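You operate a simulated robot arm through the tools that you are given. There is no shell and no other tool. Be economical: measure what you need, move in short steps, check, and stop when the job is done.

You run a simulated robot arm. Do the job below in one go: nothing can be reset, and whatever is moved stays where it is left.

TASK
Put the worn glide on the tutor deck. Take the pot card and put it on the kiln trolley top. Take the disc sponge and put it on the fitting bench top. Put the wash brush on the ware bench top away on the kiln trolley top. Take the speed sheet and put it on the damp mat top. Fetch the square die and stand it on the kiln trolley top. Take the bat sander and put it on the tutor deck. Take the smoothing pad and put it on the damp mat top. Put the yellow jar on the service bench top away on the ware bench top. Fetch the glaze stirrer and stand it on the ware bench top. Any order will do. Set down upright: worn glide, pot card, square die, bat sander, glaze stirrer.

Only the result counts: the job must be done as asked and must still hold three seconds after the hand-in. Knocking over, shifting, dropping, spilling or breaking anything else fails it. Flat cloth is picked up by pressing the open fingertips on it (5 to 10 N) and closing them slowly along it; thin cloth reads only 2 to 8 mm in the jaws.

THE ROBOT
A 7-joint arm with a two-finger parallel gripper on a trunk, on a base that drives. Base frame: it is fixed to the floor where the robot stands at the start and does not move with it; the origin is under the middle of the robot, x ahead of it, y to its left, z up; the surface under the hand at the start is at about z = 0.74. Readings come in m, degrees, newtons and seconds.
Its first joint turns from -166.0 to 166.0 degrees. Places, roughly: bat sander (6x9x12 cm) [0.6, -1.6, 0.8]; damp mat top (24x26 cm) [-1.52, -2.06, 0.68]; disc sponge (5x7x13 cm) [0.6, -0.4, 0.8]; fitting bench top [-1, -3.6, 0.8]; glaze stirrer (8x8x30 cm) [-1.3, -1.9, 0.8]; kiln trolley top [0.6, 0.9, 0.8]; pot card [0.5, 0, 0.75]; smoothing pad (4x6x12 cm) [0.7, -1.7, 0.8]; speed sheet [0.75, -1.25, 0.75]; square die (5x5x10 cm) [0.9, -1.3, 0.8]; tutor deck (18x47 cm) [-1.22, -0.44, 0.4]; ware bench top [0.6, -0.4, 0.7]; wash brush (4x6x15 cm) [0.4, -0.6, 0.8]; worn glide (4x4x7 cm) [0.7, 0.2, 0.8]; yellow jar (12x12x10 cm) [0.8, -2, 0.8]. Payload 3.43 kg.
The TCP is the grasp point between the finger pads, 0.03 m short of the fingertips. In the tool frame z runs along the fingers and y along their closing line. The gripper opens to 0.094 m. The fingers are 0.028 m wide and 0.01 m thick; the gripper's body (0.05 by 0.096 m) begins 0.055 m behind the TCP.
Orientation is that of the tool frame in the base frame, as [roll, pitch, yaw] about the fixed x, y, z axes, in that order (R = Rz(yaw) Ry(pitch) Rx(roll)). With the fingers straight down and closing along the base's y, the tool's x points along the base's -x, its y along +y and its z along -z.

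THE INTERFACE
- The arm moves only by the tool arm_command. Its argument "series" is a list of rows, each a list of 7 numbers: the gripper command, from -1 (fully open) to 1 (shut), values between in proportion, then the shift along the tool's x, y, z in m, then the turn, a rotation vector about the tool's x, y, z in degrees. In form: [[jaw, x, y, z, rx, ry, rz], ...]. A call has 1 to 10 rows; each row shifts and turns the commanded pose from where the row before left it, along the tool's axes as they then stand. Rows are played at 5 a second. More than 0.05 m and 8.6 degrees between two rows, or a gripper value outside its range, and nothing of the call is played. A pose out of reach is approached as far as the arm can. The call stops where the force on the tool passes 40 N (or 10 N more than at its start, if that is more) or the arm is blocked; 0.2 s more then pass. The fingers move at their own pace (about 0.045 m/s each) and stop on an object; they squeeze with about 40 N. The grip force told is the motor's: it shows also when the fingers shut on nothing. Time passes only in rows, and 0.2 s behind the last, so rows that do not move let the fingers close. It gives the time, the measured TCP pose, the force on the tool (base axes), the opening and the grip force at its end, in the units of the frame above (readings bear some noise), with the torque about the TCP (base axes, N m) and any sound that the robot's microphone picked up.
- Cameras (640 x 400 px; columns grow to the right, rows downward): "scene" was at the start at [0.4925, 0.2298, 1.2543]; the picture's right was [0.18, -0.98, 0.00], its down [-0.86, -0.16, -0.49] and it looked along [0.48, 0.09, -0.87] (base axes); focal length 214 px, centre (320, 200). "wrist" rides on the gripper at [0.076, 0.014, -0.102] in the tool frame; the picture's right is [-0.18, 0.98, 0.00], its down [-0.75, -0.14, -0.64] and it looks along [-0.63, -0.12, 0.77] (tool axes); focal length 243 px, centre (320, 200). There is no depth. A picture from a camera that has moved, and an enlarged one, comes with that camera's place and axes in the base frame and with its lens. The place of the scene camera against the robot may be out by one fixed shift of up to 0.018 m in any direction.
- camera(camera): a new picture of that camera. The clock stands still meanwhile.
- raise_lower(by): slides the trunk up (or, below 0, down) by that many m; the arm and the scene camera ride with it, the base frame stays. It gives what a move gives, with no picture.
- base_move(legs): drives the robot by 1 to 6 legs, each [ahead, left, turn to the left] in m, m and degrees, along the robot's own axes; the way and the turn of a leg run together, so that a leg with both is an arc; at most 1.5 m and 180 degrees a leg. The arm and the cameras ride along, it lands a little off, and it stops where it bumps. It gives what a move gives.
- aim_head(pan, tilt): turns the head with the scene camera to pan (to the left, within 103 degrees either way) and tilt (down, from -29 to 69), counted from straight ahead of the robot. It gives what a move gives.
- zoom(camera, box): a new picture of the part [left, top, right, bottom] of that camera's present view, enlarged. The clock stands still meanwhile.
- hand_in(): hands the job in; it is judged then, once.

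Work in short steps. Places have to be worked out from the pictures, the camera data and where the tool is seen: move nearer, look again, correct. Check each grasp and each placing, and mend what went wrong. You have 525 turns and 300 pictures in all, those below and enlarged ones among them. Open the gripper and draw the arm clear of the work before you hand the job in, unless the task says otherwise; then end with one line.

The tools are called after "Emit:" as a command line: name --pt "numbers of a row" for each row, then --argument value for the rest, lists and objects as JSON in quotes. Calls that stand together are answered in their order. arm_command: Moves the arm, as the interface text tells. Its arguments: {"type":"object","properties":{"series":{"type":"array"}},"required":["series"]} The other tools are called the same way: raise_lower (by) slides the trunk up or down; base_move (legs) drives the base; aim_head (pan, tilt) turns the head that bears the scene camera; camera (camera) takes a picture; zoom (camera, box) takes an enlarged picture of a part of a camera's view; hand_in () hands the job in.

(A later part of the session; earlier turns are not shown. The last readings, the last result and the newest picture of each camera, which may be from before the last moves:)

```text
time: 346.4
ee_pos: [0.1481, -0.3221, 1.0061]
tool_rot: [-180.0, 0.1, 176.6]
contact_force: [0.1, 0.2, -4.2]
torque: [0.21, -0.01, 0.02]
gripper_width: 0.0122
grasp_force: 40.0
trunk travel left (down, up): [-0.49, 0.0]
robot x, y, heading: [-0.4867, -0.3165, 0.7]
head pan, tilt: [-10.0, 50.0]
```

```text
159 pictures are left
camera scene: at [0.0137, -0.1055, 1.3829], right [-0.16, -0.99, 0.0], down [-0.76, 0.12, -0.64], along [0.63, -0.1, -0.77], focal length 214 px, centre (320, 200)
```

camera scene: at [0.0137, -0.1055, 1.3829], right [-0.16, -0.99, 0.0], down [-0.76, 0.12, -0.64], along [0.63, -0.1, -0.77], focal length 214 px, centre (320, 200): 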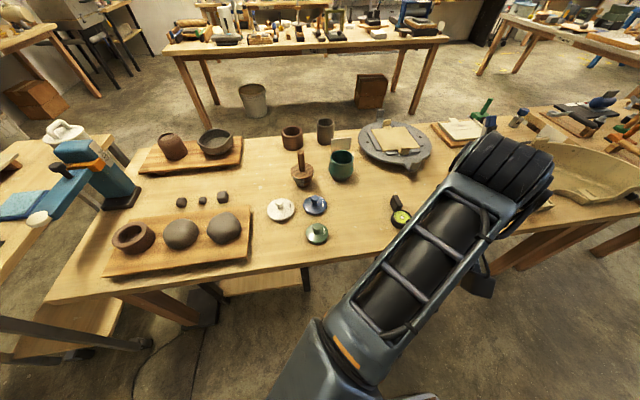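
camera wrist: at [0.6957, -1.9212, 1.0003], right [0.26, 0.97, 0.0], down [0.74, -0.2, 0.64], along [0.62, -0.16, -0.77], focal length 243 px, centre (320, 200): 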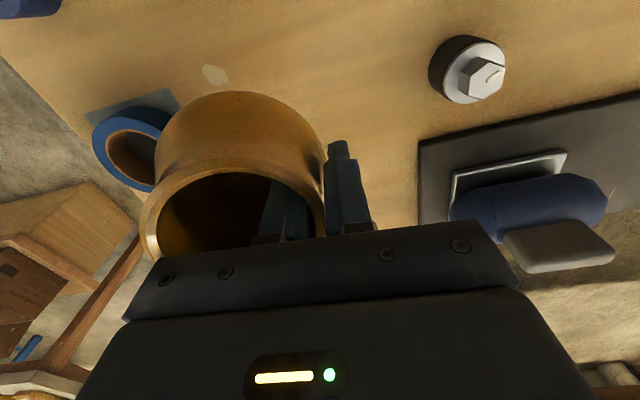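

A roomy free spot is around (0.68,0.04) where the pot card stood. I drive there.

Emit:
base_move --legs '[[0, 0.36, 0], [0.3, 0, 0]]'

Emit:
arm_command --pt "1 -0.045 0 0 0 0 0" --pt "1 -0.045 0 0 0 0 0" --pt "1 -0.045 0 0 0 0 0" --pt "1 -0.045 0 0 0 0 0" --pt "1 -0.045 0 0 0 0 0"

Emit:
camera --camera "wrist"

Emit:
camera --camera "scene"

```text
time: 350.4
ee_pos: [0.4465, 0.0601, 1.0069]
tool_rot: [179.9, 0.1, 177.2]
contact_force: [-0.5, 0.1, -3.8]
torque: [0.22, -0.01, 0.0]
gripper_width: 0.0125
grasp_force: 40.1
trunk travel left (down, up): [-0.49, 0.0]
robot x, y, heading: [-0.1849, 0.0575, 1.5]
head pan, tilt: [-10.0, 50.0]
```

```text
time: 351.6
ee_pos: [0.6729, 0.0508, 1.0064]
tool_rot: [-180.0, 0.0, 177.1]
contact_force: [-0.1, 0.2, -3.8]
torque: [0.21, 0.03, 0.01]
gripper_width: 0.0124
grasp_force: 40.3
trunk travel left (down, up): [-0.49, 0.0]
robot x, y, heading: [-0.1895, 0.06, 1.4]
head pan, tilt: [-10.0, 50.0]
```

```text
158 pictures are left
camera wrist: at [0.5979, 0.0698, 1.1089], right [0.23, 0.97, 0.0], down [0.75, -0.18, 0.64], along [0.62, -0.15, -0.77], focal length 243 px, centre (320, 200)
```

wrist: 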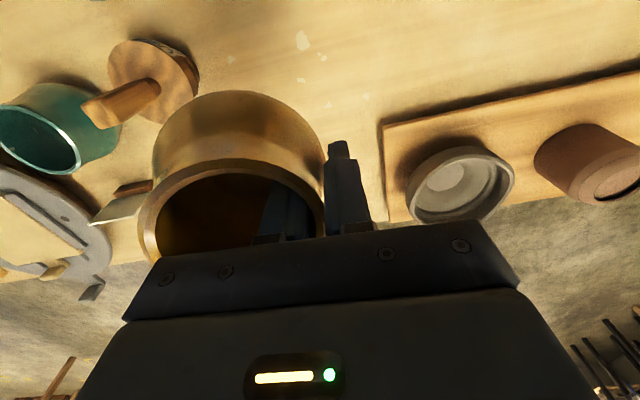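

```text
157 pictures are left
camera scene: at [0.3105, 0.2759, 1.383], right [-0.15, -0.99, 0.0], down [-0.76, 0.11, -0.64], along [0.64, -0.09, -0.77], focal length 214 px, centre (320, 200)
```

scene: 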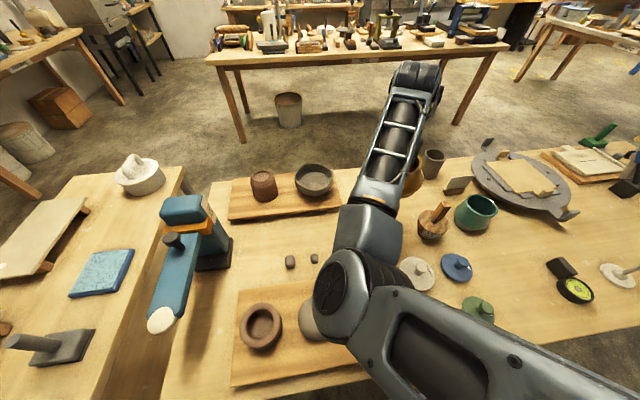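

Clear spot. I lower to contact (expected TCP ≈0.856).

Emit:
arm_command --pt "1 0 0 0.04 0 0 0" --pt "1 0 0 0.04 0 0 0" --pt "1 0 0 0.04 0 0 0" --pt "1 0 0 0.02 0 0 0" --pt "1 0 0 0.004 0 0 0" --pt "1 0 0 0.003 0 0 0" --pt "1 0 0 0.003 0 0 0" --pt "1 0 0 0.003 0 0 0"

Emit:
camera --camera "wrist"

```text
time: 353.4
ee_pos: [0.6706, 0.0484, 0.8549]
tool_rot: [-179.9, 0.1, 177.2]
contact_force: [0.3, -0.1, -3.8]
torque: [0.19, 0.0, 0.02]
gripper_width: 0.0124
grasp_force: 40.0
trunk travel left (down, up): [-0.49, 0.0]
robot x, y, heading: [-0.1877, 0.0585, 1.4]
head pan, tilt: [-10.0, 50.0]
```

```text
156 pictures are left
camera wrist: at [0.5966, 0.0677, 0.9561], right [0.23, 0.97, 0.0], down [0.74, -0.18, 0.64], along [0.63, -0.15, -0.77], focal length 243 px, centre (320, 200)
```

wrist: 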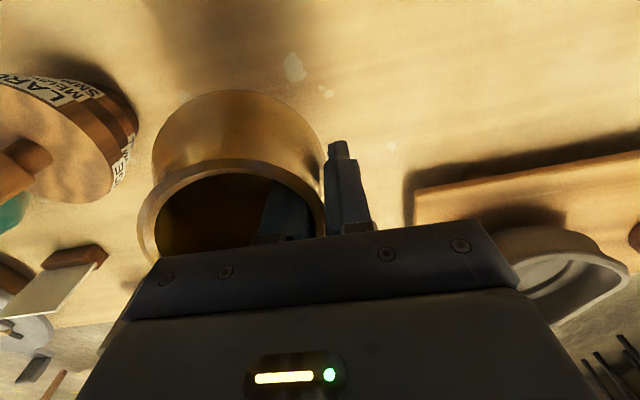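

Emit:
arm_command --pt "1 0 0 0.003 0 0 0" --pt "1 0 0 0 0 0 0"

Emit:
arm_command --pt "1 0 0 0.003 0 0 0" --pt "1 0 0 0 0 0 0"

```text
time: 354.0
ee_pos: [0.6708, 0.0482, 0.8511]
tool_rot: [180.0, 0.1, 177.2]
contact_force: [0.7, 0.4, -4.5]
torque: [0.21, 0.06, -0.01]
gripper_width: 0.0122
grasp_force: 40.5
trunk travel left (down, up): [-0.49, 0.0]
robot x, y, heading: [-0.1883, 0.0603, 1.8]
head pan, tilt: [-10.0, 50.0]
```

```text
time: 354.6
ee_pos: [0.6712, 0.0483, 0.8488]
tool_rot: [180.0, 0.1, 177.3]
contact_force: [-0.5, -1.1, -4.0]
torque: [0.21, -0.05, 0.02]
gripper_width: 0.0123
grasp_force: 40.3
trunk travel left (down, up): [-0.49, 0.0]
robot x, y, heading: [-0.1881, 0.06, 1.6]
head pan, tilt: [-10.0, 50.0]
```

The service bench must be a bit higher; I keep lowering gently.

Emit:
arm_command --pt "1 0 0 0.004 0 0 0" --pt "1 0 0 0.004 0 0 0" --pt "1 0 0 0 0 0 0"

Emit:
arm_command --pt "1 0 0 0.003 0 0 0" --pt "1 0 0 0 0 0 0"

Emit:
arm_command --pt "1 0 0 0.003 0 0 0" --pt "1 0 0 0 0 0 0"

```text
time: 355.4
ee_pos: [0.6713, 0.049, 0.8408]
tool_rot: [180.0, 0.1, 177.2]
contact_force: [0.3, 0.2, -4.0]
torque: [0.24, -0.01, 0.0]
gripper_width: 0.0126
grasp_force: 39.8
trunk travel left (down, up): [-0.49, 0.0]
robot x, y, heading: [-0.1922, 0.0543, 1.5]
head pan, tilt: [-10.0, 50.0]
```

```text
time: 356.0
ee_pos: [0.6715, 0.0486, 0.8369]
tool_rot: [180.0, 0.1, 177.2]
contact_force: [-0.5, 0.0, -4.3]
torque: [0.21, 0.01, -0.02]
gripper_width: 0.0123
grasp_force: 40.1
trunk travel left (down, up): [-0.49, 0.0]
robot x, y, heading: [-0.1868, 0.0577, 1.4]
head pan, tilt: [-10.0, 50.0]
```

```text
time: 356.6
ee_pos: [0.672, 0.0487, 0.8347]
tool_rot: [180.0, 0.0, 177.2]
contact_force: [0.8, 0.8, -4.3]
torque: [0.19, 0.0, 0.02]
gripper_width: 0.0124
grasp_force: 40.1
trunk travel left (down, up): [-0.49, 0.0]
robot x, y, heading: [-0.1872, 0.0588, 1.3]
head pan, tilt: [-10.0, 50.0]
```

Emit:
arm_command --pt "1 0 0 0.003 0 0 0" --pt "1 0 0 0.003 0 0 0" --pt "1 0 0 0 0 0 0"

Emit:
arm_command --pt "1 0 0 0.003 0 0 0" --pt "1 0 0 0 0 0 0"

Emit:
arm_command --pt "1 0 0 0.003 0 0 0" --pt "1 0 0 0 0 0 0"

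Emit:
camera --camera "wrist"

```text
time: 357.4
ee_pos: [0.6716, 0.0476, 0.8279]
tool_rot: [-180.0, 0.0, 177.2]
contact_force: [1.2, -0.1, -5.2]
torque: [0.19, -0.03, 0.04]
gripper_width: 0.0122
grasp_force: 40.0
trunk travel left (down, up): [-0.49, 0.0]
robot x, y, heading: [-0.1887, 0.0556, 1.6]
head pan, tilt: [-10.0, 50.0]
```

```text
time: 358.0
ee_pos: [0.6727, 0.0481, 0.8262]
tool_rot: [180.0, 0.1, 177.3]
contact_force: [0.2, 0.4, -3.9]
torque: [0.2, 0.02, 0.0]
gripper_width: 0.0126
grasp_force: 39.8
trunk travel left (down, up): [-0.49, 0.0]
robot x, y, heading: [-0.1883, 0.0583, 1.6]
head pan, tilt: [-10.0, 50.0]
```

```text
time: 358.6
ee_pos: [0.6723, 0.0484, 0.8216]
tool_rot: [179.9, 0.1, 177.2]
contact_force: [0.5, 0.3, -4.4]
torque: [0.18, 0.0, -0.01]
gripper_width: 0.0123
grasp_force: 40.2
trunk travel left (down, up): [-0.49, 0.0]
robot x, y, heading: [-0.1879, 0.0602, 1.6]
head pan, tilt: [-10.0, 50.0]
```

```text
155 pictures are left
camera wrist: at [0.597, 0.0675, 0.9237], right [0.23, 0.97, 0.0], down [0.74, -0.18, 0.64], along [0.63, -0.15, -0.77], focal length 243 px, centre (320, 200)
```

wrist: 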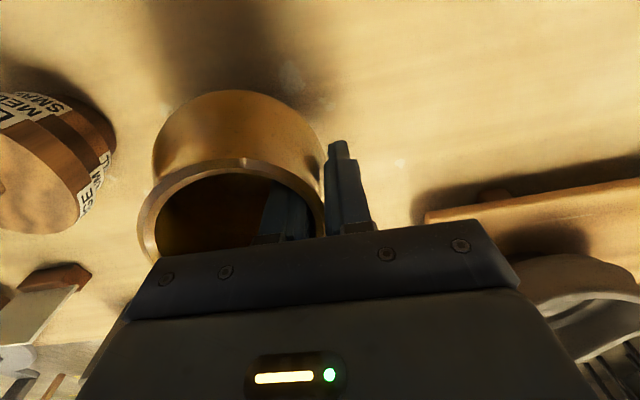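

Emit:
arm_command --pt "1 0 0 0.003 0 0 0" --pt "1 0 0 0.002 0 0 0" --pt "1 0 0 0 0 0 0"

Emit:
arm_command --pt "1 0 0 0.003 0 0 0" --pt "1 0 0 0.002 0 0 0" --pt "1 0 0 0 0 0 0"

Emit:
arm_command --pt "1 0 0 0.002 0 0 0" --pt "1 0 0 0 0 0 0"

```text
time: 359.4
ee_pos: [0.6718, 0.0491, 0.8166]
tool_rot: [-180.0, 0.1, 177.3]
contact_force: [-0.4, -0.1, -4.2]
torque: [0.17, 0.03, 0.01]
gripper_width: 0.0121
grasp_force: 40.2
trunk travel left (down, up): [-0.49, 0.0]
robot x, y, heading: [-0.1879, 0.0577, 1.3]
head pan, tilt: [-10.0, 50.0]
```

```text
time: 360.2
ee_pos: [0.6725, 0.0482, 0.8147]
tool_rot: [-180.0, 0.4, 177.2]
contact_force: [-4.1, 0.6, 29.7]
torque: [-0.44, 0.31, -0.13]
gripper_width: 0.0127
grasp_force: 40.4
trunk travel left (down, up): [-0.49, 0.0]
robot x, y, heading: [-0.1845, 0.0612, 1.3]
head pan, tilt: [-10.0, 50.0]
```

```text
time: 360.8
ee_pos: [0.6731, 0.0481, 0.8126]
tool_rot: [-180.0, 0.4, 177.2]
contact_force: [6.1, -0.2, 33.3]
torque: [-0.6, -0.34, 0.13]
gripper_width: 0.0125
grasp_force: 39.9
trunk travel left (down, up): [-0.49, 0.0]
robot x, y, heading: [-0.1883, 0.0613, 1.6]
head pan, tilt: [-10.0, 50.0]
```

Contact (service bench ≈4 cm higher than I assumed). I ease off, open moderately and rise.

Emit:
arm_command --pt "1 0 0 -0.003 0 0 0" --pt "1 0 0 0 0 0 0" --pt "0.5 0 0 0 0 0 0" --pt "0.2 0 0 0 0 0 0" --pt "0 0 0 0 0 0 0" --pt "0 0 0 0 0 0 0" --pt "0 0 0 -0.03 0 0 0" --pt "0 0 0 -0.04 0 0 0" --pt "0 0 0 -0.04 0 0 0" --pt "0 0 0 -0.04 0 0 0"

Emit:
camera --camera "wrist"

```text
time: 363.0
ee_pos: [0.6718, 0.0464, 0.9655]
tool_rot: [-179.9, 0.0, 177.1]
contact_force: [0.1, -1.5, 0.0]
torque: [0.1, -0.04, 0.02]
gripper_width: 0.0471
grasp_force: 0.2
trunk travel left (down, up): [-0.49, 0.0]
robot x, y, heading: [-0.1863, 0.0563, 1.6]
head pan, tilt: [-10.0, 50.0]
```

```text
154 pictures are left
camera wrist: at [0.5976, 0.0652, 1.0666], right [0.23, 0.97, 0.0], down [0.75, -0.18, 0.64], along [0.62, -0.15, -0.77], focal length 243 px, centre (320, 200)
```

wrist: 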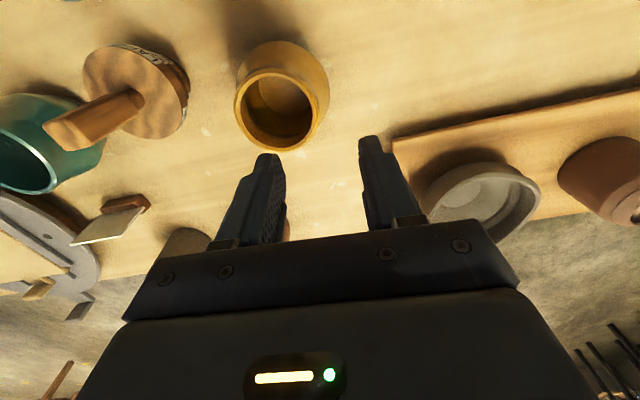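

Jar stands on the ware bench. Next the square die at the bench's right end (≈(0.91,-1.29)); I retract and drive there.

Emit:
arm_command --pt "-1 0.045 0 0 0 0 0" --pt "-1 0.045 0 0 0 0 0" --pt "-1 0.045 0 0 0 0 0" --pt "-1 0.045 0 0 0 0 0" --pt "-1 0.03 0 0 0 0 0"

Emit:
base_move --legs '[[-0.25, 0, -1.5], [0, -1.45, 0], [0.42, 0, 0]]'

Emit:
aim_head --pan 0 --tilt 50

Emit:
camera --camera "scene"

```text
time: 364.2
ee_pos: [0.4617, 0.0622, 0.9604]
tool_rot: [-179.9, -0.1, 177.2]
contact_force: [0.1, -0.1, 1.0]
torque: [0.02, 0.04, 0.01]
gripper_width: 0.0939
grasp_force: 0.2
trunk travel left (down, up): [-0.49, 0.0]
robot x, y, heading: [-0.1882, 0.0623, 1.7]
head pan, tilt: [-10.0, 50.0]
```

```text
time: 374.9
ee_pos: [0.6074, -1.4023, 0.9603]
tool_rot: [-179.9, 0.0, 176.6]
contact_force: [-0.2, -0.1, -0.1]
torque: [0.03, 0.0, 0.0]
gripper_width: 0.094
grasp_force: 0.1
trunk travel left (down, up): [-0.49, 0.0]
robot x, y, heading: [-0.0448, -1.4032, 1.0]
head pan, tilt: [-10.0, 50.0]
stopped in leg 3: the robot was blocked; the commanded pose is now the measured one
```

```text
time: 375.6
ee_pos: [0.6069, -1.403, 0.9591]
tool_rot: [180.0, 0.0, 176.6]
contact_force: [0.0, -0.2, -0.3]
torque: [-0.02, 0.0, 0.0]
gripper_width: 0.0943
grasp_force: 0.1
trunk travel left (down, up): [-0.49, 0.0]
robot x, y, heading: [-0.046, -1.3994, 0.9]
head pan, tilt: [0.0, 50.0]
```

```text
153 pictures are left
camera scene: at [0.4587, -1.1746, 1.383], right [0.02, -1.0, 0.0], down [-0.77, -0.01, -0.64], along [0.64, 0.01, -0.77], focal length 214 px, centre (320, 200)
```

scene: 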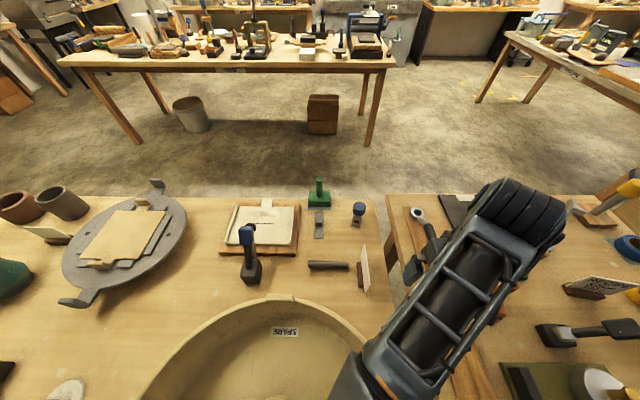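

The drive stopped early; the elbow may be touching the basin. I back off slightly and look down at the elbow.

Emit:
base_move --legs '[[-0.06, 0, 0]]'

Emit:
aim_head --pan -45 --tilt 69

Emit:
camera --camera "scene"

```text
time: 376.6
ee_pos: [0.5483, -1.4038, 0.9603]
tool_rot: [180.0, 0.0, 176.5]
contact_force: [0.3, 0.5, -0.1]
torque: [-0.01, -0.01, 0.0]
gripper_width: 0.094
grasp_force: 0.0
trunk travel left (down, up): [-0.49, 0.0]
robot x, y, heading: [-0.101, -1.4011, 0.9]
head pan, tilt: [0.0, 50.0]
```

```text
time: 377.7
ee_pos: [0.5483, -1.4041, 0.9595]
tool_rot: [179.9, -0.1, 176.6]
contact_force: [-0.2, -0.5, 0.0]
torque: [0.0, -0.02, 0.0]
gripper_width: 0.0937
grasp_force: 0.1
trunk travel left (down, up): [-0.49, 0.0]
robot x, y, heading: [-0.0983, -1.3994, 0.7]
head pan, tilt: [-45.0, 68.8]
```

```text
152 pictures are left
camera scene: at [0.3626, -1.2159, 1.3611], right [-0.7, -0.72, 0.0], down [-0.67, 0.65, -0.36], along [0.26, -0.25, -0.93], focal length 214 px, centre (320, 200)
```

scene: 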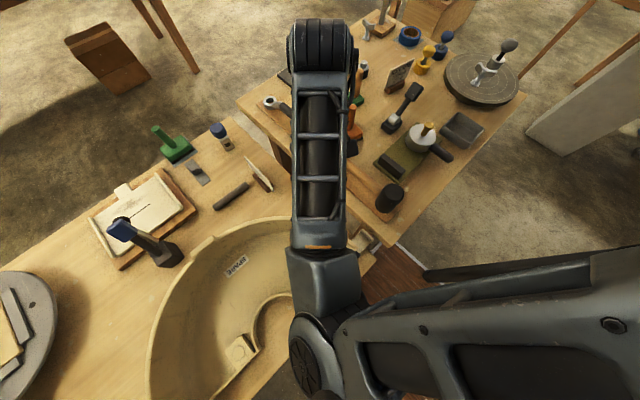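

Emit:
aim_head --pan -95 --tilt 60

Emit:
camera --camera "scene"

```text
time: 378.9
ee_pos: [0.548, -1.4041, 0.9592]
tool_rot: [180.0, 0.0, 176.5]
contact_force: [-0.2, 0.5, 0.0]
torque: [0.03, 0.03, 0.03]
gripper_width: 0.0941
grasp_force: 0.1
trunk travel left (down, up): [-0.49, 0.0]
robot x, y, heading: [-0.1024, -1.4019, 0.8]
head pan, tilt: [-95.0, 60.0]
```

```text
151 pictures are left
camera scene: at [0.3176, -1.2435, 1.3704], right [-1.0, 0.07, 0.0], down [0.06, 0.86, -0.5], along [-0.04, -0.5, -0.87], focal length 214 px, centre (320, 200)
```

scene: 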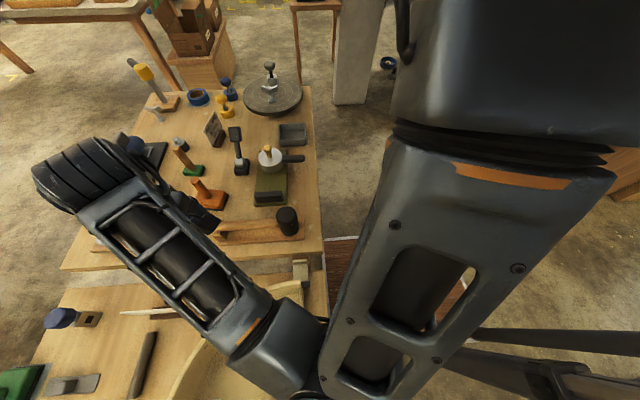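

The base seems to stop at the bench legs (x≈-0.05), so I'll reach with the arm. I go forward 0.05 and move the hand out toward the die.

Emit:
base_move --legs '[[0.045, 0.08, -0.8]]'

Emit:
arm_command --pt "-1 -0.045 0.004 0 0 0 0" --pt "-1 -0.045 0.004 0 0 0 0" --pt "-1 -0.045 0.004 0 0 0 0" --pt "-1 -0.045 0.004 0 0 0 0"

Emit:
camera --camera "wrist"

```text
time: 380.0
ee_pos: [0.593, -1.3338, 0.9593]
tool_rot: [180.0, 0.0, 175.8]
contact_force: [-0.8, -0.9, 0.4]
torque: [-0.05, -0.01, -0.01]
gripper_width: 0.0942
grasp_force: 0.0
trunk travel left (down, up): [-0.49, 0.0]
robot x, y, heading: [-0.0588, -1.3228, 0.2]
head pan, tilt: [-95.0, 60.0]
```

```text
time: 381.0
ee_pos: [0.7751, -1.3324, 0.9624]
tool_rot: [-179.9, 0.0, 175.8]
contact_force: [0.6, 0.5, 0.9]
torque: [-0.03, -0.01, -0.03]
gripper_width: 0.094
grasp_force: 0.1
trunk travel left (down, up): [-0.49, 0.0]
robot x, y, heading: [-0.0544, -1.3226, 0.0]
head pan, tilt: [-95.0, 60.0]
```

```text
150 pictures are left
camera wrist: at [0.7014, -1.3114, 1.0639], right [0.26, 0.97, 0.0], down [0.74, -0.2, 0.64], along [0.62, -0.16, -0.77], focal length 243 px, centre (320, 200)
```

wrist: 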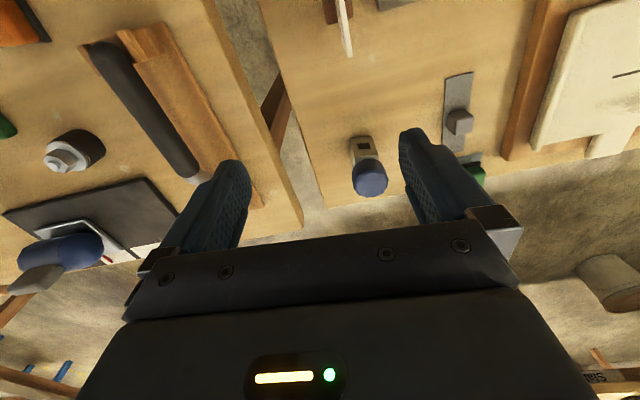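

Die at about (0.873,-1.295). I move above it.

Emit:
arm_command --pt "-1 -0.032 0.0147 0 0 0 0" --pt "-1 -0.032 0.0147 0 0 0 0" --pt "-1 -0.031 0.0147 0 0 0 0" --pt "-1 0 0 0.02 0 0 0"

Emit:
camera --camera "wrist"

```text
time: 382.0
ee_pos: [0.876, -1.2925, 0.9412]
tool_rot: [180.0, 0.0, 175.8]
contact_force: [-0.2, -0.7, 0.0]
torque: [-0.02, -0.02, 0.01]
gripper_width: 0.0939
grasp_force: 0.1
trunk travel left (down, up): [-0.49, 0.0]
robot x, y, heading: [-0.0562, -1.3261, 0.3]
head pan, tilt: [-95.0, 60.0]
```

```text
149 pictures are left
camera wrist: at [0.8016, -1.2713, 1.0437], right [0.26, 0.97, 0.0], down [0.74, -0.2, 0.64], along [0.62, -0.16, -0.77], focal length 243 px, centre (320, 200)
```

wrist: 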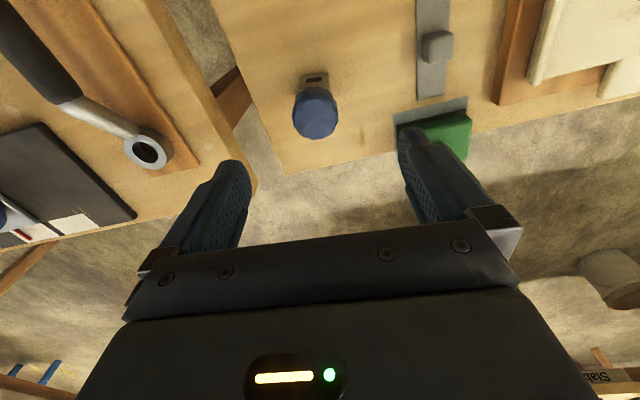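

Aligned over the die. Narrow the jaws a bit, descend to TCP 0.803, grip.

Emit:
arm_command --pt "-0.6 0 0 0.04 0 0 0" --pt "-0.6 0 0 0.04 0 0 0" --pt "-0.6 0 0 0.04 0 0 0" --pt "-0.6 0 0 0.018 0 0 0" --pt "1 0 0 0 0 0 0" --pt "1 0 0 0 0 0 0" --pt "1 0 0 0 0 0 0" --pt "1 0 0 0 0 0 0"

Emit:
camera --camera "wrist"

```text
time: 383.8
ee_pos: [0.8723, -1.2946, 0.8015]
tool_rot: [179.9, 0.0, 175.8]
contact_force: [0.3, -0.1, -1.5]
torque: [0.0, -0.02, 0.01]
gripper_width: 0.0416
grasp_force: 39.6
trunk travel left (down, up): [-0.49, 0.0]
robot x, y, heading: [-0.0572, -1.3219, 0.2]
head pan, tilt: [-95.0, 60.0]
```

```text
148 pictures are left
camera wrist: at [0.7984, -1.2731, 0.9041], right [0.26, 0.97, 0.0], down [0.74, -0.2, 0.64], along [0.62, -0.16, -0.77], focal length 243 px, centre (320, 200)
```

wrist: 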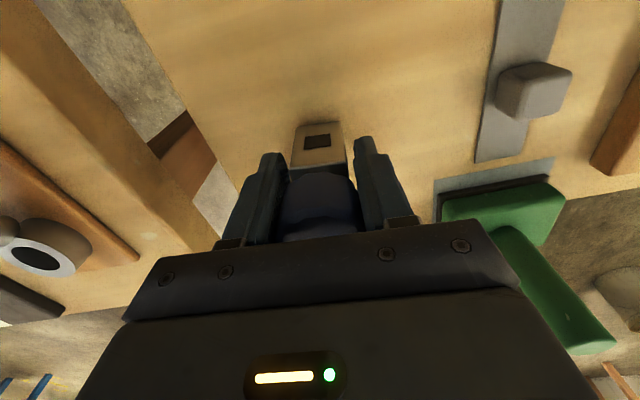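

Gripped on the blue cap (42 mm). I lift, retract, and turn the tool so it closes along x for a slot on the trolley at about (0.46,0.908).

Emit:
arm_command --pt "1 0 0 -0.04 0 0 0" --pt "1 0 0 -0.04 0 0 0" --pt "1 0 0 -0.04 0 0 0" --pt "1 0 0 -0.04 0 0 0" --pt "1 0.045 0 0 0 0 0" --pt "1 0.045 0 0 0 0 0" --pt "1 0.045 0 0 0 0 0" --pt "1 0.045 0 0 0 0 0" --pt "1 0.045 0 0 0 0 0" --pt "1 0.02 0 0 0 0 0"

Emit:
base_move --legs '[[-0.35, 0, 0]]'

Emit:
arm_command --pt "1 0 0 0 0 0 -8.5" --pt "1 0 0 0 0 0 -8.5" --pt "1 0 0 0 0 0 -8.5" --pt "1 0 0 0 0 0 -8.5" --pt "1 0 0 0 0 0 -8.5" --pt "1 0 0 0 0 0 -8.5" --pt "1 0 0 0 0 0 -8.5" --pt "1 0 0 0 0 0 -8.5" --pt "1 0 0 0 0 0 -8.5" --pt "1 0 0 0 0 0 -8.5"

Emit:
camera --camera "wrist"

```text
time: 386.0
ee_pos: [0.6298, -1.2782, 0.9598]
tool_rot: [179.9, -0.1, 175.7]
contact_force: [-0.4, -0.4, -0.7]
torque: [-0.02, 0.0, -0.03]
gripper_width: 0.0418
grasp_force: 40.5
trunk travel left (down, up): [-0.49, 0.0]
robot x, y, heading: [-0.0562, -1.3181, 0.0]
head pan, tilt: [-95.0, 60.0]
```

```text
time: 388.2
ee_pos: [0.2865, -1.2799, 0.9594]
tool_rot: [-180.0, 0.0, 175.6]
contact_force: [-0.3, -0.2, -2.3]
torque: [0.0, 0.02, 0.02]
gripper_width: 0.0416
grasp_force: 40.5
trunk travel left (down, up): [-0.49, 0.0]
robot x, y, heading: [-0.4003, -1.3209, -0.2]
head pan, tilt: [-95.0, 60.0]
```

```text
time: 390.4
ee_pos: [0.287, -1.2798, 0.9598]
tool_rot: [-180.0, 0.0, -99.3]
contact_force: [0.7, 0.1, -1.0]
torque: [-0.05, -0.04, -0.05]
gripper_width: 0.0414
grasp_force: 40.0
trunk travel left (down, up): [-0.49, 0.0]
robot x, y, heading: [-0.4008, -1.326, -0.5]
head pan, tilt: [-95.0, 60.0]
```

```text
147 pictures are left
camera wrist: at [0.2616, -1.3516, 1.0622], right [-0.94, 0.34, 0.0], down [0.26, 0.72, 0.64], along [0.22, 0.6, -0.77], focal length 243 px, centre (320, 200)
```

wrist: 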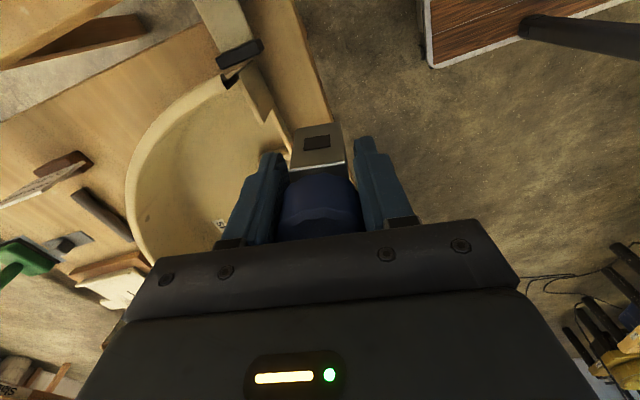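

Emit:
base_move --legs '[[-0.1, 0, 0.5], [0, 1.4, 0], [0, 0.66, 0]]'

Emit:
arm_command --pt "1 0 0 -0.035 0 0 -8.0" --pt "1 0 0 -0.035 0 0 0"

Emit:
aim_head --pan 20 --tilt 50

Emit:
camera --camera "scene"

```text
time: 401.5
ee_pos: [0.129, 0.8199, 0.9594]
tool_rot: [180.0, 0.0, -97.4]
contact_force: [0.3, -0.2, -1.2]
torque: [-0.03, -0.01, 0.0]
gripper_width: 0.0412
grasp_force: 39.7
trunk travel left (down, up): [-0.49, 0.0]
robot x, y, heading: [-0.5566, 0.7519, 1.8]
head pan, tilt: [-95.0, 60.0]
```

```text
time: 402.1
ee_pos: [0.1303, 0.8194, 1.0289]
tool_rot: [-180.0, 0.0, -89.5]
contact_force: [0.1, 0.9, -1.8]
torque: [-0.02, -0.01, 0.01]
gripper_width: 0.0412
grasp_force: 40.0
trunk travel left (down, up): [-0.49, 0.0]
robot x, y, heading: [-0.5533, 0.7464, 1.8]
head pan, tilt: [-95.0, 60.0]
```

```text
time: 404.0
ee_pos: [0.1304, 0.8207, 1.0291]
tool_rot: [-179.9, 0.0, -89.4]
contact_force: [0.9, 0.7, -0.7]
torque: [-0.01, 0.03, 0.01]
gripper_width: 0.0414
grasp_force: 40.1
trunk travel left (down, up): [-0.49, 0.0]
robot x, y, heading: [-0.5594, 0.7543, 2.1]
head pan, tilt: [20.0, 50.0]
```

```text
146 pictures are left
camera scene: at [-0.0637, 1.0139, 1.383], right [0.37, -0.93, 0.0], down [-0.71, -0.29, -0.64], along [0.6, 0.24, -0.77], focal length 214 px, centre (320, 200)
```

scene: 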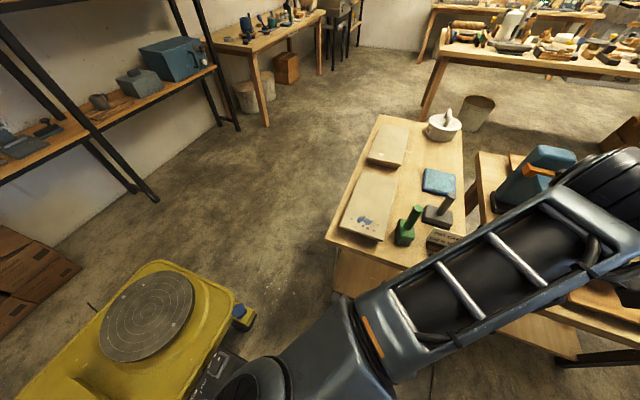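

Card and brush stand well. I shift the hand to y≈0.908 and drive forward over the brush (clearance ~3 cm) to the slot.

Emit:
arm_command --pt "1 -0.045 0 -0.01 0 0 0" --pt "1 -0.035 0 0 0 0 0"

Emit:
base_move --legs '[[0, 0, -2], [0.1, 0, 0]]'

Emit:
camera --camera "wrist"

```text
time: 404.6
ee_pos: [0.1276, 0.8971, 1.037]
tool_rot: [-179.9, 0.0, -89.5]
contact_force: [0.0, -0.8, -2.0]
torque: [-0.03, 0.05, 0.0]
gripper_width: 0.0415
grasp_force: 39.3
trunk travel left (down, up): [-0.49, 0.0]
robot x, y, heading: [-0.5545, 0.7537, 1.8]
head pan, tilt: [20.0, 50.0]
```

```text
time: 406.1
ee_pos: [0.2327, 0.8738, 1.0368]
tool_rot: [180.0, -0.1, -91.5]
contact_force: [0.3, 0.9, -0.6]
torque: [0.0, -0.01, 0.0]
gripper_width: 0.0413
grasp_force: 39.9
trunk travel left (down, up): [-0.49, 0.0]
robot x, y, heading: [-0.4535, 0.7525, -0.1]
head pan, tilt: [20.0, 50.0]
```

```text
145 pictures are left
camera wrist: at [0.2179, 0.7981, 1.1396], right [-0.98, 0.21, 0.0], down [0.16, 0.75, 0.64], along [0.13, 0.63, -0.77], focal length 243 px, centre (320, 200)
```

wrist: 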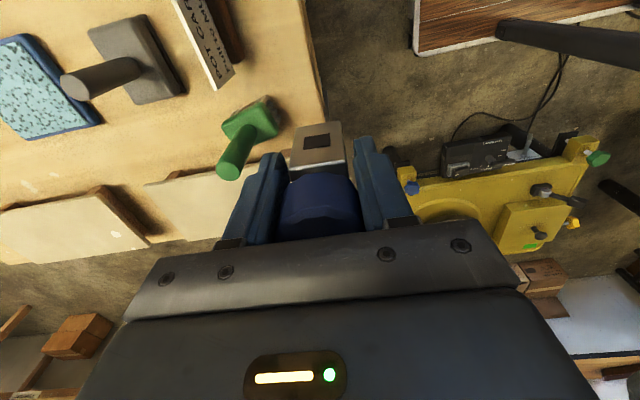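

Emit:
arm_command --pt "1 -0.034 0 0 0 0 1.5"

Emit:
base_move --legs '[[0.225, 0, 0]]'

Emit:
camera --camera "wrist"

```text
time: 406.5
ee_pos: [0.2333, 0.9075, 1.0372]
tool_rot: [180.0, -0.1, -93.0]
contact_force: [0.7, -0.7, -0.9]
torque: [0.03, 0.0, 0.04]
gripper_width: 0.0413
grasp_force: 40.5
trunk travel left (down, up): [-0.49, 0.0]
robot x, y, heading: [-0.4542, 0.7529, -0.4]
head pan, tilt: [20.0, 50.0]
```

```text
time: 408.3
ee_pos: [0.4666, 0.903, 1.0373]
tool_rot: [-180.0, -0.1, -93.2]
contact_force: [-0.6, 0.0, -1.0]
torque: [0.0, -0.01, 0.0]
gripper_width: 0.0413
grasp_force: 40.2
trunk travel left (down, up): [-0.49, 0.0]
robot x, y, heading: [-0.2215, 0.755, -0.4]
head pan, tilt: [20.0, 50.0]
```

```text
144 pictures are left
camera wrist: at [0.4508, 0.8287, 1.1388], right [-0.97, 0.24, 0.0], down [0.18, 0.74, 0.64], along [0.15, 0.62, -0.77], focal length 243 px, centre (320, 200)
```

wrist: 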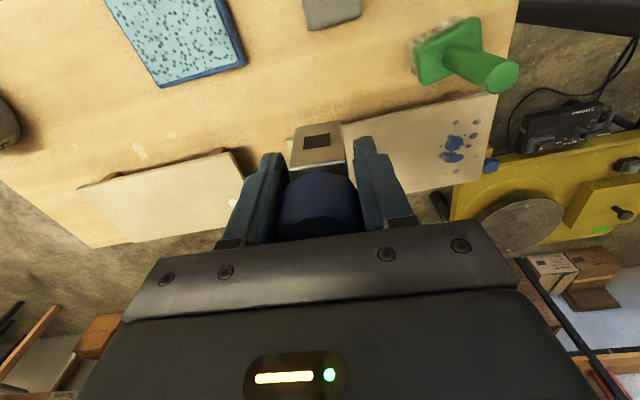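

The slot below is clear on all sides. I lower to contact (expected TCP ≈0.853).

Emit:
arm_command --pt "1 0 0 0.04 0 0 0" --pt "1 0 0 0.04 0 0 0" --pt "1 0 0 0.04 0 0 0" --pt "1 0 0 0.045 0 0 0" --pt "1 0 0 0.01 0 0 0" --pt "1 0 0 0.004 0 0 0" --pt "1 0 0 0 0 0 0"

Emit:
camera --camera "wrist"

```text
time: 409.9
ee_pos: [0.4703, 0.9038, 0.8591]
tool_rot: [-179.8, 0.2, -93.2]
contact_force: [2.0, 3.7, 31.0]
torque: [0.27, 0.15, 0.04]
gripper_width: 0.0415
grasp_force: 40.1
trunk travel left (down, up): [-0.49, 0.0]
robot x, y, heading: [-0.2234, 0.7502, -0.2]
head pan, tilt: [20.0, 50.0]
```

```text
143 pictures are left
camera wrist: at [0.4525, 0.8298, 0.9608], right [-0.97, 0.24, 0.0], down [0.18, 0.74, 0.64], along [0.16, 0.63, -0.76], focal length 243 px, centre (320, 200)
```

wrist: 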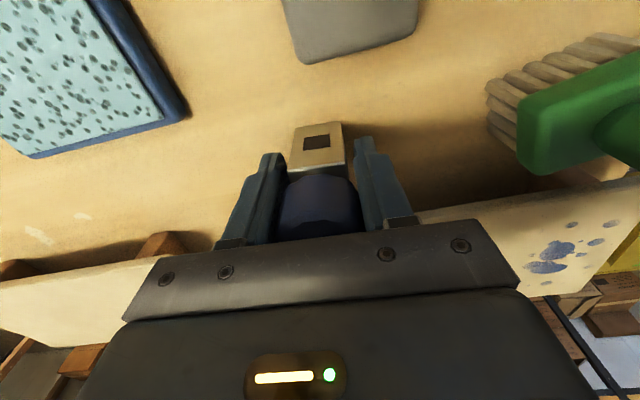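

Contact. Ease off, open slightly, rise.

Emit:
arm_command --pt "1 0 0 -0.003 0 0 0" --pt "1 0 0 0 0 0 0"

```text
time: 410.5
ee_pos: [0.4693, 0.9029, 0.8611]
tool_rot: [179.9, 0.0, -93.2]
contact_force: [0.8, 0.0, -1.9]
torque: [0.0, -0.02, 0.01]
gripper_width: 0.0412
grasp_force: 40.1
trunk travel left (down, up): [-0.49, 0.0]
robot x, y, heading: [-0.2186, 0.7518, -0.5]
head pan, tilt: [20.0, 50.0]
```

Emit:
arm_command --pt "1 0 0 0.0015 0 0 0" --pt "1 0 0 0 0 0 0"

```text
time: 411.1
ee_pos: [0.4699, 0.9036, 0.8607]
tool_rot: [180.0, 0.0, -93.3]
contact_force: [-0.5, 0.0, -1.1]
torque: [-0.02, -0.04, 0.0]
gripper_width: 0.0412
grasp_force: 40.0
trunk travel left (down, up): [-0.49, 0.0]
robot x, y, heading: [-0.2187, 0.7506, -0.3]
head pan, tilt: [20.0, 50.0]
```

Emit:
arm_command --pt "1 0 0 0.001 0 0 0" --pt "0.1 0 0 0 0 0 0" --pt "0 0 0 0 0 0 0" --pt "-0.2 0 0 0 0 0 0" --pt "-0.2 0 0 -0.03 0 0 0" --pt "-0.2 0 0 -0.04 0 0 0" --pt "-0.2 0 0 -0.04 0 0 0" --pt "-0.2 0 0 -0.04 0 0 0" --pt "-0.2 0 0 -0.02 0 0 0"

Emit:
camera --camera "wrist"

```text
time: 413.1
ee_pos: [0.4677, 0.9019, 1.0256]
tool_rot: [180.0, 0.1, -93.2]
contact_force: [0.5, 0.6, 0.4]
torque: [0.02, 0.0, 0.0]
gripper_width: 0.0563
grasp_force: 0.1
trunk travel left (down, up): [-0.49, 0.0]
robot x, y, heading: [-0.2188, 0.7524, -0.3]
head pan, tilt: [20.0, 50.0]
```

```text
142 pictures are left
camera wrist: at [0.4506, 0.8278, 1.1276], right [-0.97, 0.24, 0.0], down [0.18, 0.74, 0.64], along [0.15, 0.62, -0.77], focal length 243 px, centre (320, 200)
```

wrist: 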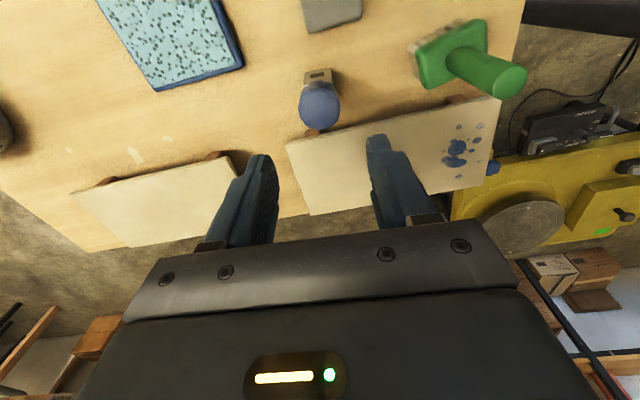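

Die stands. Trolley finished. Next the speed sheet; I back out, drive right, and turn the tool to close along y.

Emit:
base_move --legs '[[-0.32, 0, 0.3], [0, -1.4, 0], [0, -0.66, 0]]'

Emit:
arm_command --pt "-1 0.02 0 0 0 0 8.5" --pt "-1 0.02 0 0 0 0 8.5" --pt "-1 0.02 0 0 0 0 8.5" --pt "-1 0.02 0 0 0 0 8.5" --pt "-1 0 0 0 0 0 8.5" --pt "-1 0 0 0 0 0 8.5" --pt "-1 0 0 0 0 0 8.5" --pt "-1 0 0 0 0 0 8.5" --pt "-1 0 0 0 0 0 8.5" --pt "-1 0 0 0 0 0 8.5"

```text
time: 425.1
ee_pos: [0.1694, -1.125, 1.0255]
tool_rot: [-179.9, 0.1, -91.2]
contact_force: [0.8, -0.1, -0.5]
torque: [0.01, 0.01, 0.02]
gripper_width: 0.0565
grasp_force: 0.1
trunk travel left (down, up): [-0.49, 0.0]
robot x, y, heading: [-0.5111, -1.3036, 1.7]
head pan, tilt: [20.0, 50.0]
```

```text
time: 427.2
ee_pos: [0.1489, -1.2026, 1.0266]
tool_rot: [180.0, 0.0, -176.4]
contact_force: [0.6, -0.1, -0.9]
torque: [0.03, 0.01, -0.02]
gripper_width: 0.0944
grasp_force: 0.1
trunk travel left (down, up): [-0.49, 0.0]
robot x, y, heading: [-0.5108, -1.3002, 1.6]
head pan, tilt: [20.0, 50.0]
```

Emit:
base_move --legs '[[0.42, 0, -1.6]]'

Emit:
arm_command --pt "-1 -0.03 -0.03 0 0 0 2" --pt "-1 -0.03 -0.03 0.02 0 0 1.6" --pt "-1 -0.03 -0.02 0.03 0 0 0"

Emit:
camera --camera "wrist"

```text
time: 429.8
ee_pos: [0.5711, -1.2178, 1.0249]
tool_rot: [-180.0, -0.1, -178.1]
contact_force: [-0.5, -0.5, 0.1]
torque: [0.02, 0.01, 0.02]
gripper_width: 0.0939
grasp_force: 0.0
trunk travel left (down, up): [-0.49, 0.0]
robot x, y, heading: [-0.0932, -1.2942, -0.3]
head pan, tilt: [20.0, 50.0]
```

```text
time: 430.6
ee_pos: [0.6612, -1.297, 0.9751]
tool_rot: [-179.9, 0.0, 178.4]
contact_force: [-0.2, 0.7, 0.1]
torque: [-0.02, -0.01, 0.02]
gripper_width: 0.0941
grasp_force: 0.0
trunk travel left (down, up): [-0.49, 0.0]
robot x, y, heading: [-0.0969, -1.2927, -0.3]
head pan, tilt: [20.0, 50.0]
```

```text
141 pictures are left
camera wrist: at [0.5869, -1.2807, 1.0768], right [0.21, 0.98, 0.0], down [0.75, -0.16, 0.64], along [0.63, -0.14, -0.77], focal length 243 px, centre (320, 200)
```

wrist: 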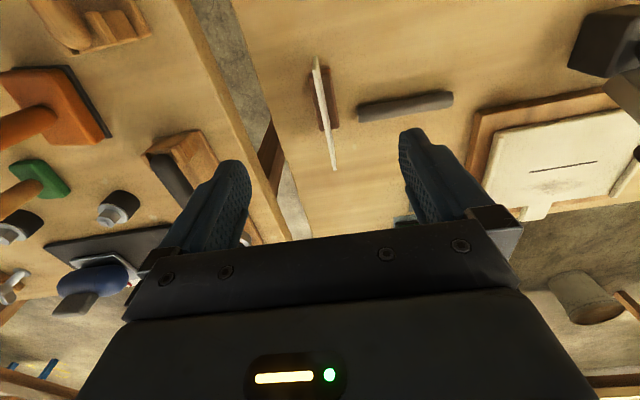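

Card base at about (0.689,-1.296), with a rod close by on its +y side, so I grip at x≈0.675 with narrower jaws.

Emit:
arm_command --pt "-0.3 -0.014 0.001 0.04 0 0 0" --pt "-0.3 0 0 0.04 0 0 0" --pt "-0.3 0 0 0.03 0 0 0"

Emit:
camera --camera "wrist"

```text
time: 431.4
ee_pos: [0.6759, -1.2991, 0.8669]
tool_rot: [-180.0, 0.0, 178.2]
contact_force: [-0.4, 0.6, 0.2]
torque: [-0.03, 0.0, -0.02]
gripper_width: 0.0613
grasp_force: 0.0
trunk travel left (down, up): [-0.49, 0.0]
robot x, y, heading: [-0.0949, -1.2926, -0.1]
head pan, tilt: [20.0, 50.0]
```

```text
140 pictures are left
camera wrist: at [0.6009, -1.282, 0.968], right [0.21, 0.98, 0.0], down [0.75, -0.16, 0.64], along [0.63, -0.14, -0.77], focal length 243 px, centre (320, 200)
```

wrist: 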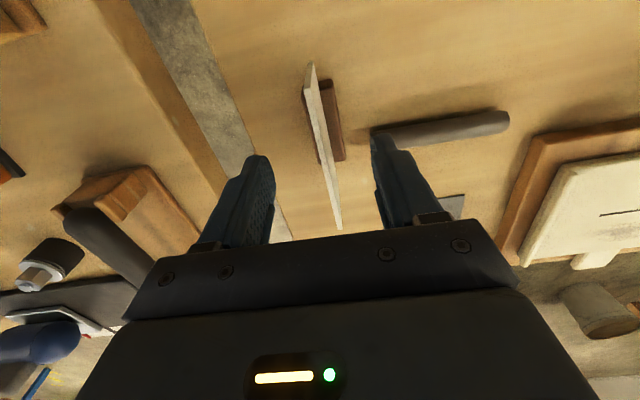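

Clearance to the rod is OK. Descend and close.

Emit:
arm_command --pt "-0.3 0 0.001 0.04 0 0 0" --pt "-0.3 0 0 0.04 0 0 0" --pt "-0.3 0 0 0.004 0 0 0" --pt "1 0 0 0 0 0 0" --pt "1 0 0 0 0 0 0" --pt "1 0 0 0 0 0 0" --pt "1 0 0 -0.03 0 0 0" --pt "1 0 0 -0.04 0 0 0" --pt "1 0 0 -0.04 0 0 0" --pt "1 0 0 -0.04 0 0 0"

Emit:
camera --camera "wrist"

```text
time: 433.6
ee_pos: [0.675, -1.2975, 0.931]
tool_rot: [179.9, 0.0, 178.3]
contact_force: [-0.6, -0.8, -1.3]
torque: [0.1, -0.04, 0.03]
gripper_width: 0.0272
grasp_force: 39.6
trunk travel left (down, up): [-0.49, 0.0]
robot x, y, heading: [-0.0935, -1.2962, -0.4]
head pan, tilt: [20.0, 50.0]
```

```text
139 pictures are left
camera wrist: at [0.6006, -1.2788, 1.0334], right [0.21, 0.98, 0.0], down [0.75, -0.16, 0.64], along [0.63, -0.14, -0.77], focal length 243 px, centre (320, 200)
```

wrist: 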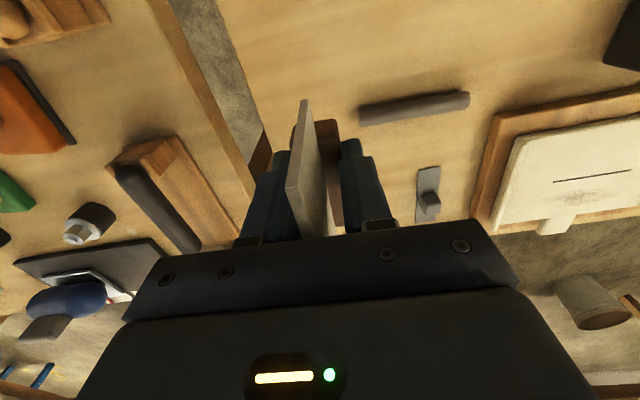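

Held. I retract, back off, turn right to face -y, and move sideways toward the damp mat.

Emit:
arm_command --pt "1 0.045 0 -0.02 0 0 0" --pt "1 0.045 0 0 0 0 0" --pt "1 0.04 0 0 0 0 0"

Emit:
base_move --legs '[[-0.38, 0, 0], [0, 0, -90], [0, -0.75, 0]]'

Emit:
aim_head --pan -20 --tilt 50

Emit:
camera --camera "scene"

```text
time: 434.4
ee_pos: [0.5431, -1.2923, 0.9472]
tool_rot: [179.9, -0.1, 178.4]
contact_force: [0.6, -0.4, -0.7]
torque: [0.02, 0.02, 0.01]
gripper_width: 0.027
grasp_force: 39.9
trunk travel left (down, up): [-0.49, 0.0]
robot x, y, heading: [-0.0947, -1.2945, -0.4]
head pan, tilt: [20.0, 50.0]
```

```text
time: 444.2
ee_pos: [-1.1802, -1.9615, 0.9469]
tool_rot: [-180.0, -0.1, 90.7]
contact_force: [0.1, -0.2, -0.2]
torque: [0.0, 0.05, -0.02]
gripper_width: 0.0271
grasp_force: 39.7
trunk travel left (down, up): [-0.49, 0.0]
robot x, y, heading: [-1.2063, -1.3262, -87.9]
head pan, tilt: [20.0, 50.0]
```

```text
time: 445.2
ee_pos: [-1.1796, -1.9622, 0.946]
tool_rot: [179.9, 0.0, 90.7]
contact_force: [-0.6, -0.6, -0.2]
torque: [-0.01, 0.0, 0.01]
gripper_width: 0.0266
grasp_force: 40.0
trunk travel left (down, up): [-0.49, 0.0]
robot x, y, heading: [-1.2086, -1.3191, -87.7]
head pan, tilt: [-20.0, 50.0]
```

```text
138 pictures are left
camera scene: at [-0.9963, -1.8076, 1.383], right [-0.95, 0.31, 0.0], down [0.23, 0.73, -0.64], along [-0.2, -0.61, -0.77], focal length 214 px, centre (320, 200)
```

scene: 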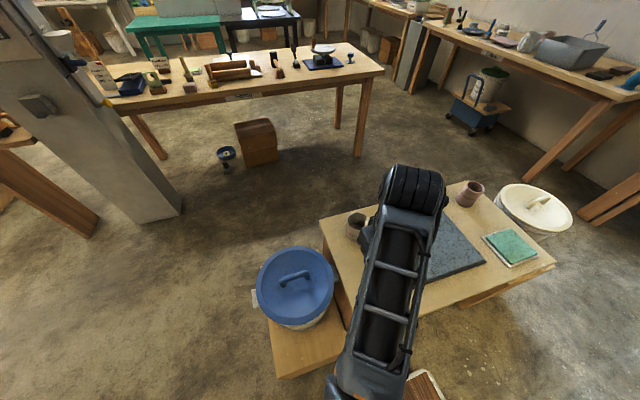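

Mat spans about x −1.64…−1.38, y −1.93…−2.19. I move the base a bit right/forward and the hand over the mat's near half at (-1.44,-2.05).

Emit:
base_move --legs '[[0.05, -0.12, -2]]'

Emit:
camera --camera "wrist"

```text
time: 446.5
ee_pos: [-1.3248, -2.0145, 0.9467]
tool_rot: [179.9, -0.1, 88.8]
contact_force: [0.1, 0.9, -0.8]
torque: [0.0, 0.06, -0.01]
gripper_width: 0.0272
grasp_force: 40.1
trunk travel left (down, up): [-0.49, 0.0]
robot x, y, heading: [-1.3305, -1.3742, -89.7]
head pan, tilt: [-20.0, 50.0]
```

```text
137 pictures are left
camera wrist: at [-1.3082, -1.9369, 1.0487], right [0.98, -0.2, 0.0], down [-0.16, -0.75, 0.64], along [-0.13, -0.63, -0.77], focal length 243 px, centre (320, 200)
```

wrist: 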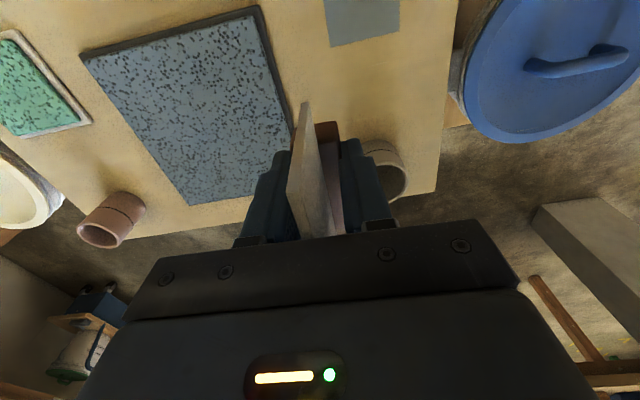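

Mat: x −1.625…−1.377, y −1.934…−2.19. I move to (-1.44,-2.046) and lower to contact (≈TCP 0.73).

Emit:
arm_command --pt "1 -0.012 -0.038 0 0 0 0" --pt "1 -0.011 -0.038 0 0 0 0" --pt "1 -0.011 -0.038 0 0 0 0" --pt "1 0 0 0.045 0 0 0" --pt "1 0 0 0.045 0 0 0" --pt "1 0 0 0.04 0 0 0" --pt "1 0 0 0.04 0 0 0"

Emit:
camera --camera "wrist"

```text
time: 448.1
ee_pos: [-1.4411, -2.0469, 0.7773]
tool_rot: [179.9, 0.0, 88.8]
contact_force: [0.1, 0.3, -1.1]
torque: [-0.01, -0.02, 0.0]
gripper_width: 0.0271
grasp_force: 40.4
trunk travel left (down, up): [-0.49, 0.0]
robot x, y, heading: [-1.3307, -1.3755, -89.9]
head pan, tilt: [-20.0, 50.0]
```

```text
136 pictures are left
camera wrist: at [-1.4243, -1.9694, 0.8798], right [0.98, -0.2, 0.0], down [-0.16, -0.75, 0.64], along [-0.13, -0.63, -0.77], focal length 243 px, centre (320, 200)
```

wrist: 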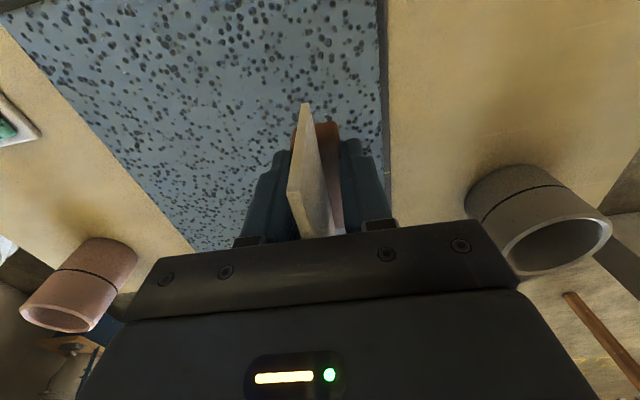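

Emit:
arm_command --pt "1 0 0 0.03 0 0 0" --pt "1 0 0 0.008 0 0 0" --pt "1 0 0 0.004 0 0 0" --pt "1 0 0 0.004 0 0 0" --pt "1 0 0 0.004 0 0 0" --pt "1 0 0 0.004 0 0 0" --pt "1 0 0 0.004 0 0 0"

```text
time: 449.5
ee_pos: [-1.44, -2.0463, 0.7272]
tool_rot: [-179.9, 0.2, 88.9]
contact_force: [4.1, 7.6, 28.2]
torque: [0.31, -0.19, 0.01]
gripper_width: 0.027
grasp_force: 40.5
trunk travel left (down, up): [-0.49, 0.0]
robot x, y, heading: [-1.3365, -1.3739, -89.7]
head pan, tilt: [-20.0, 50.0]
stopped in row 6: the force on the tool passed its limit at 52 N (the readings are from after the stop); the commanded pose is now the measured one
```

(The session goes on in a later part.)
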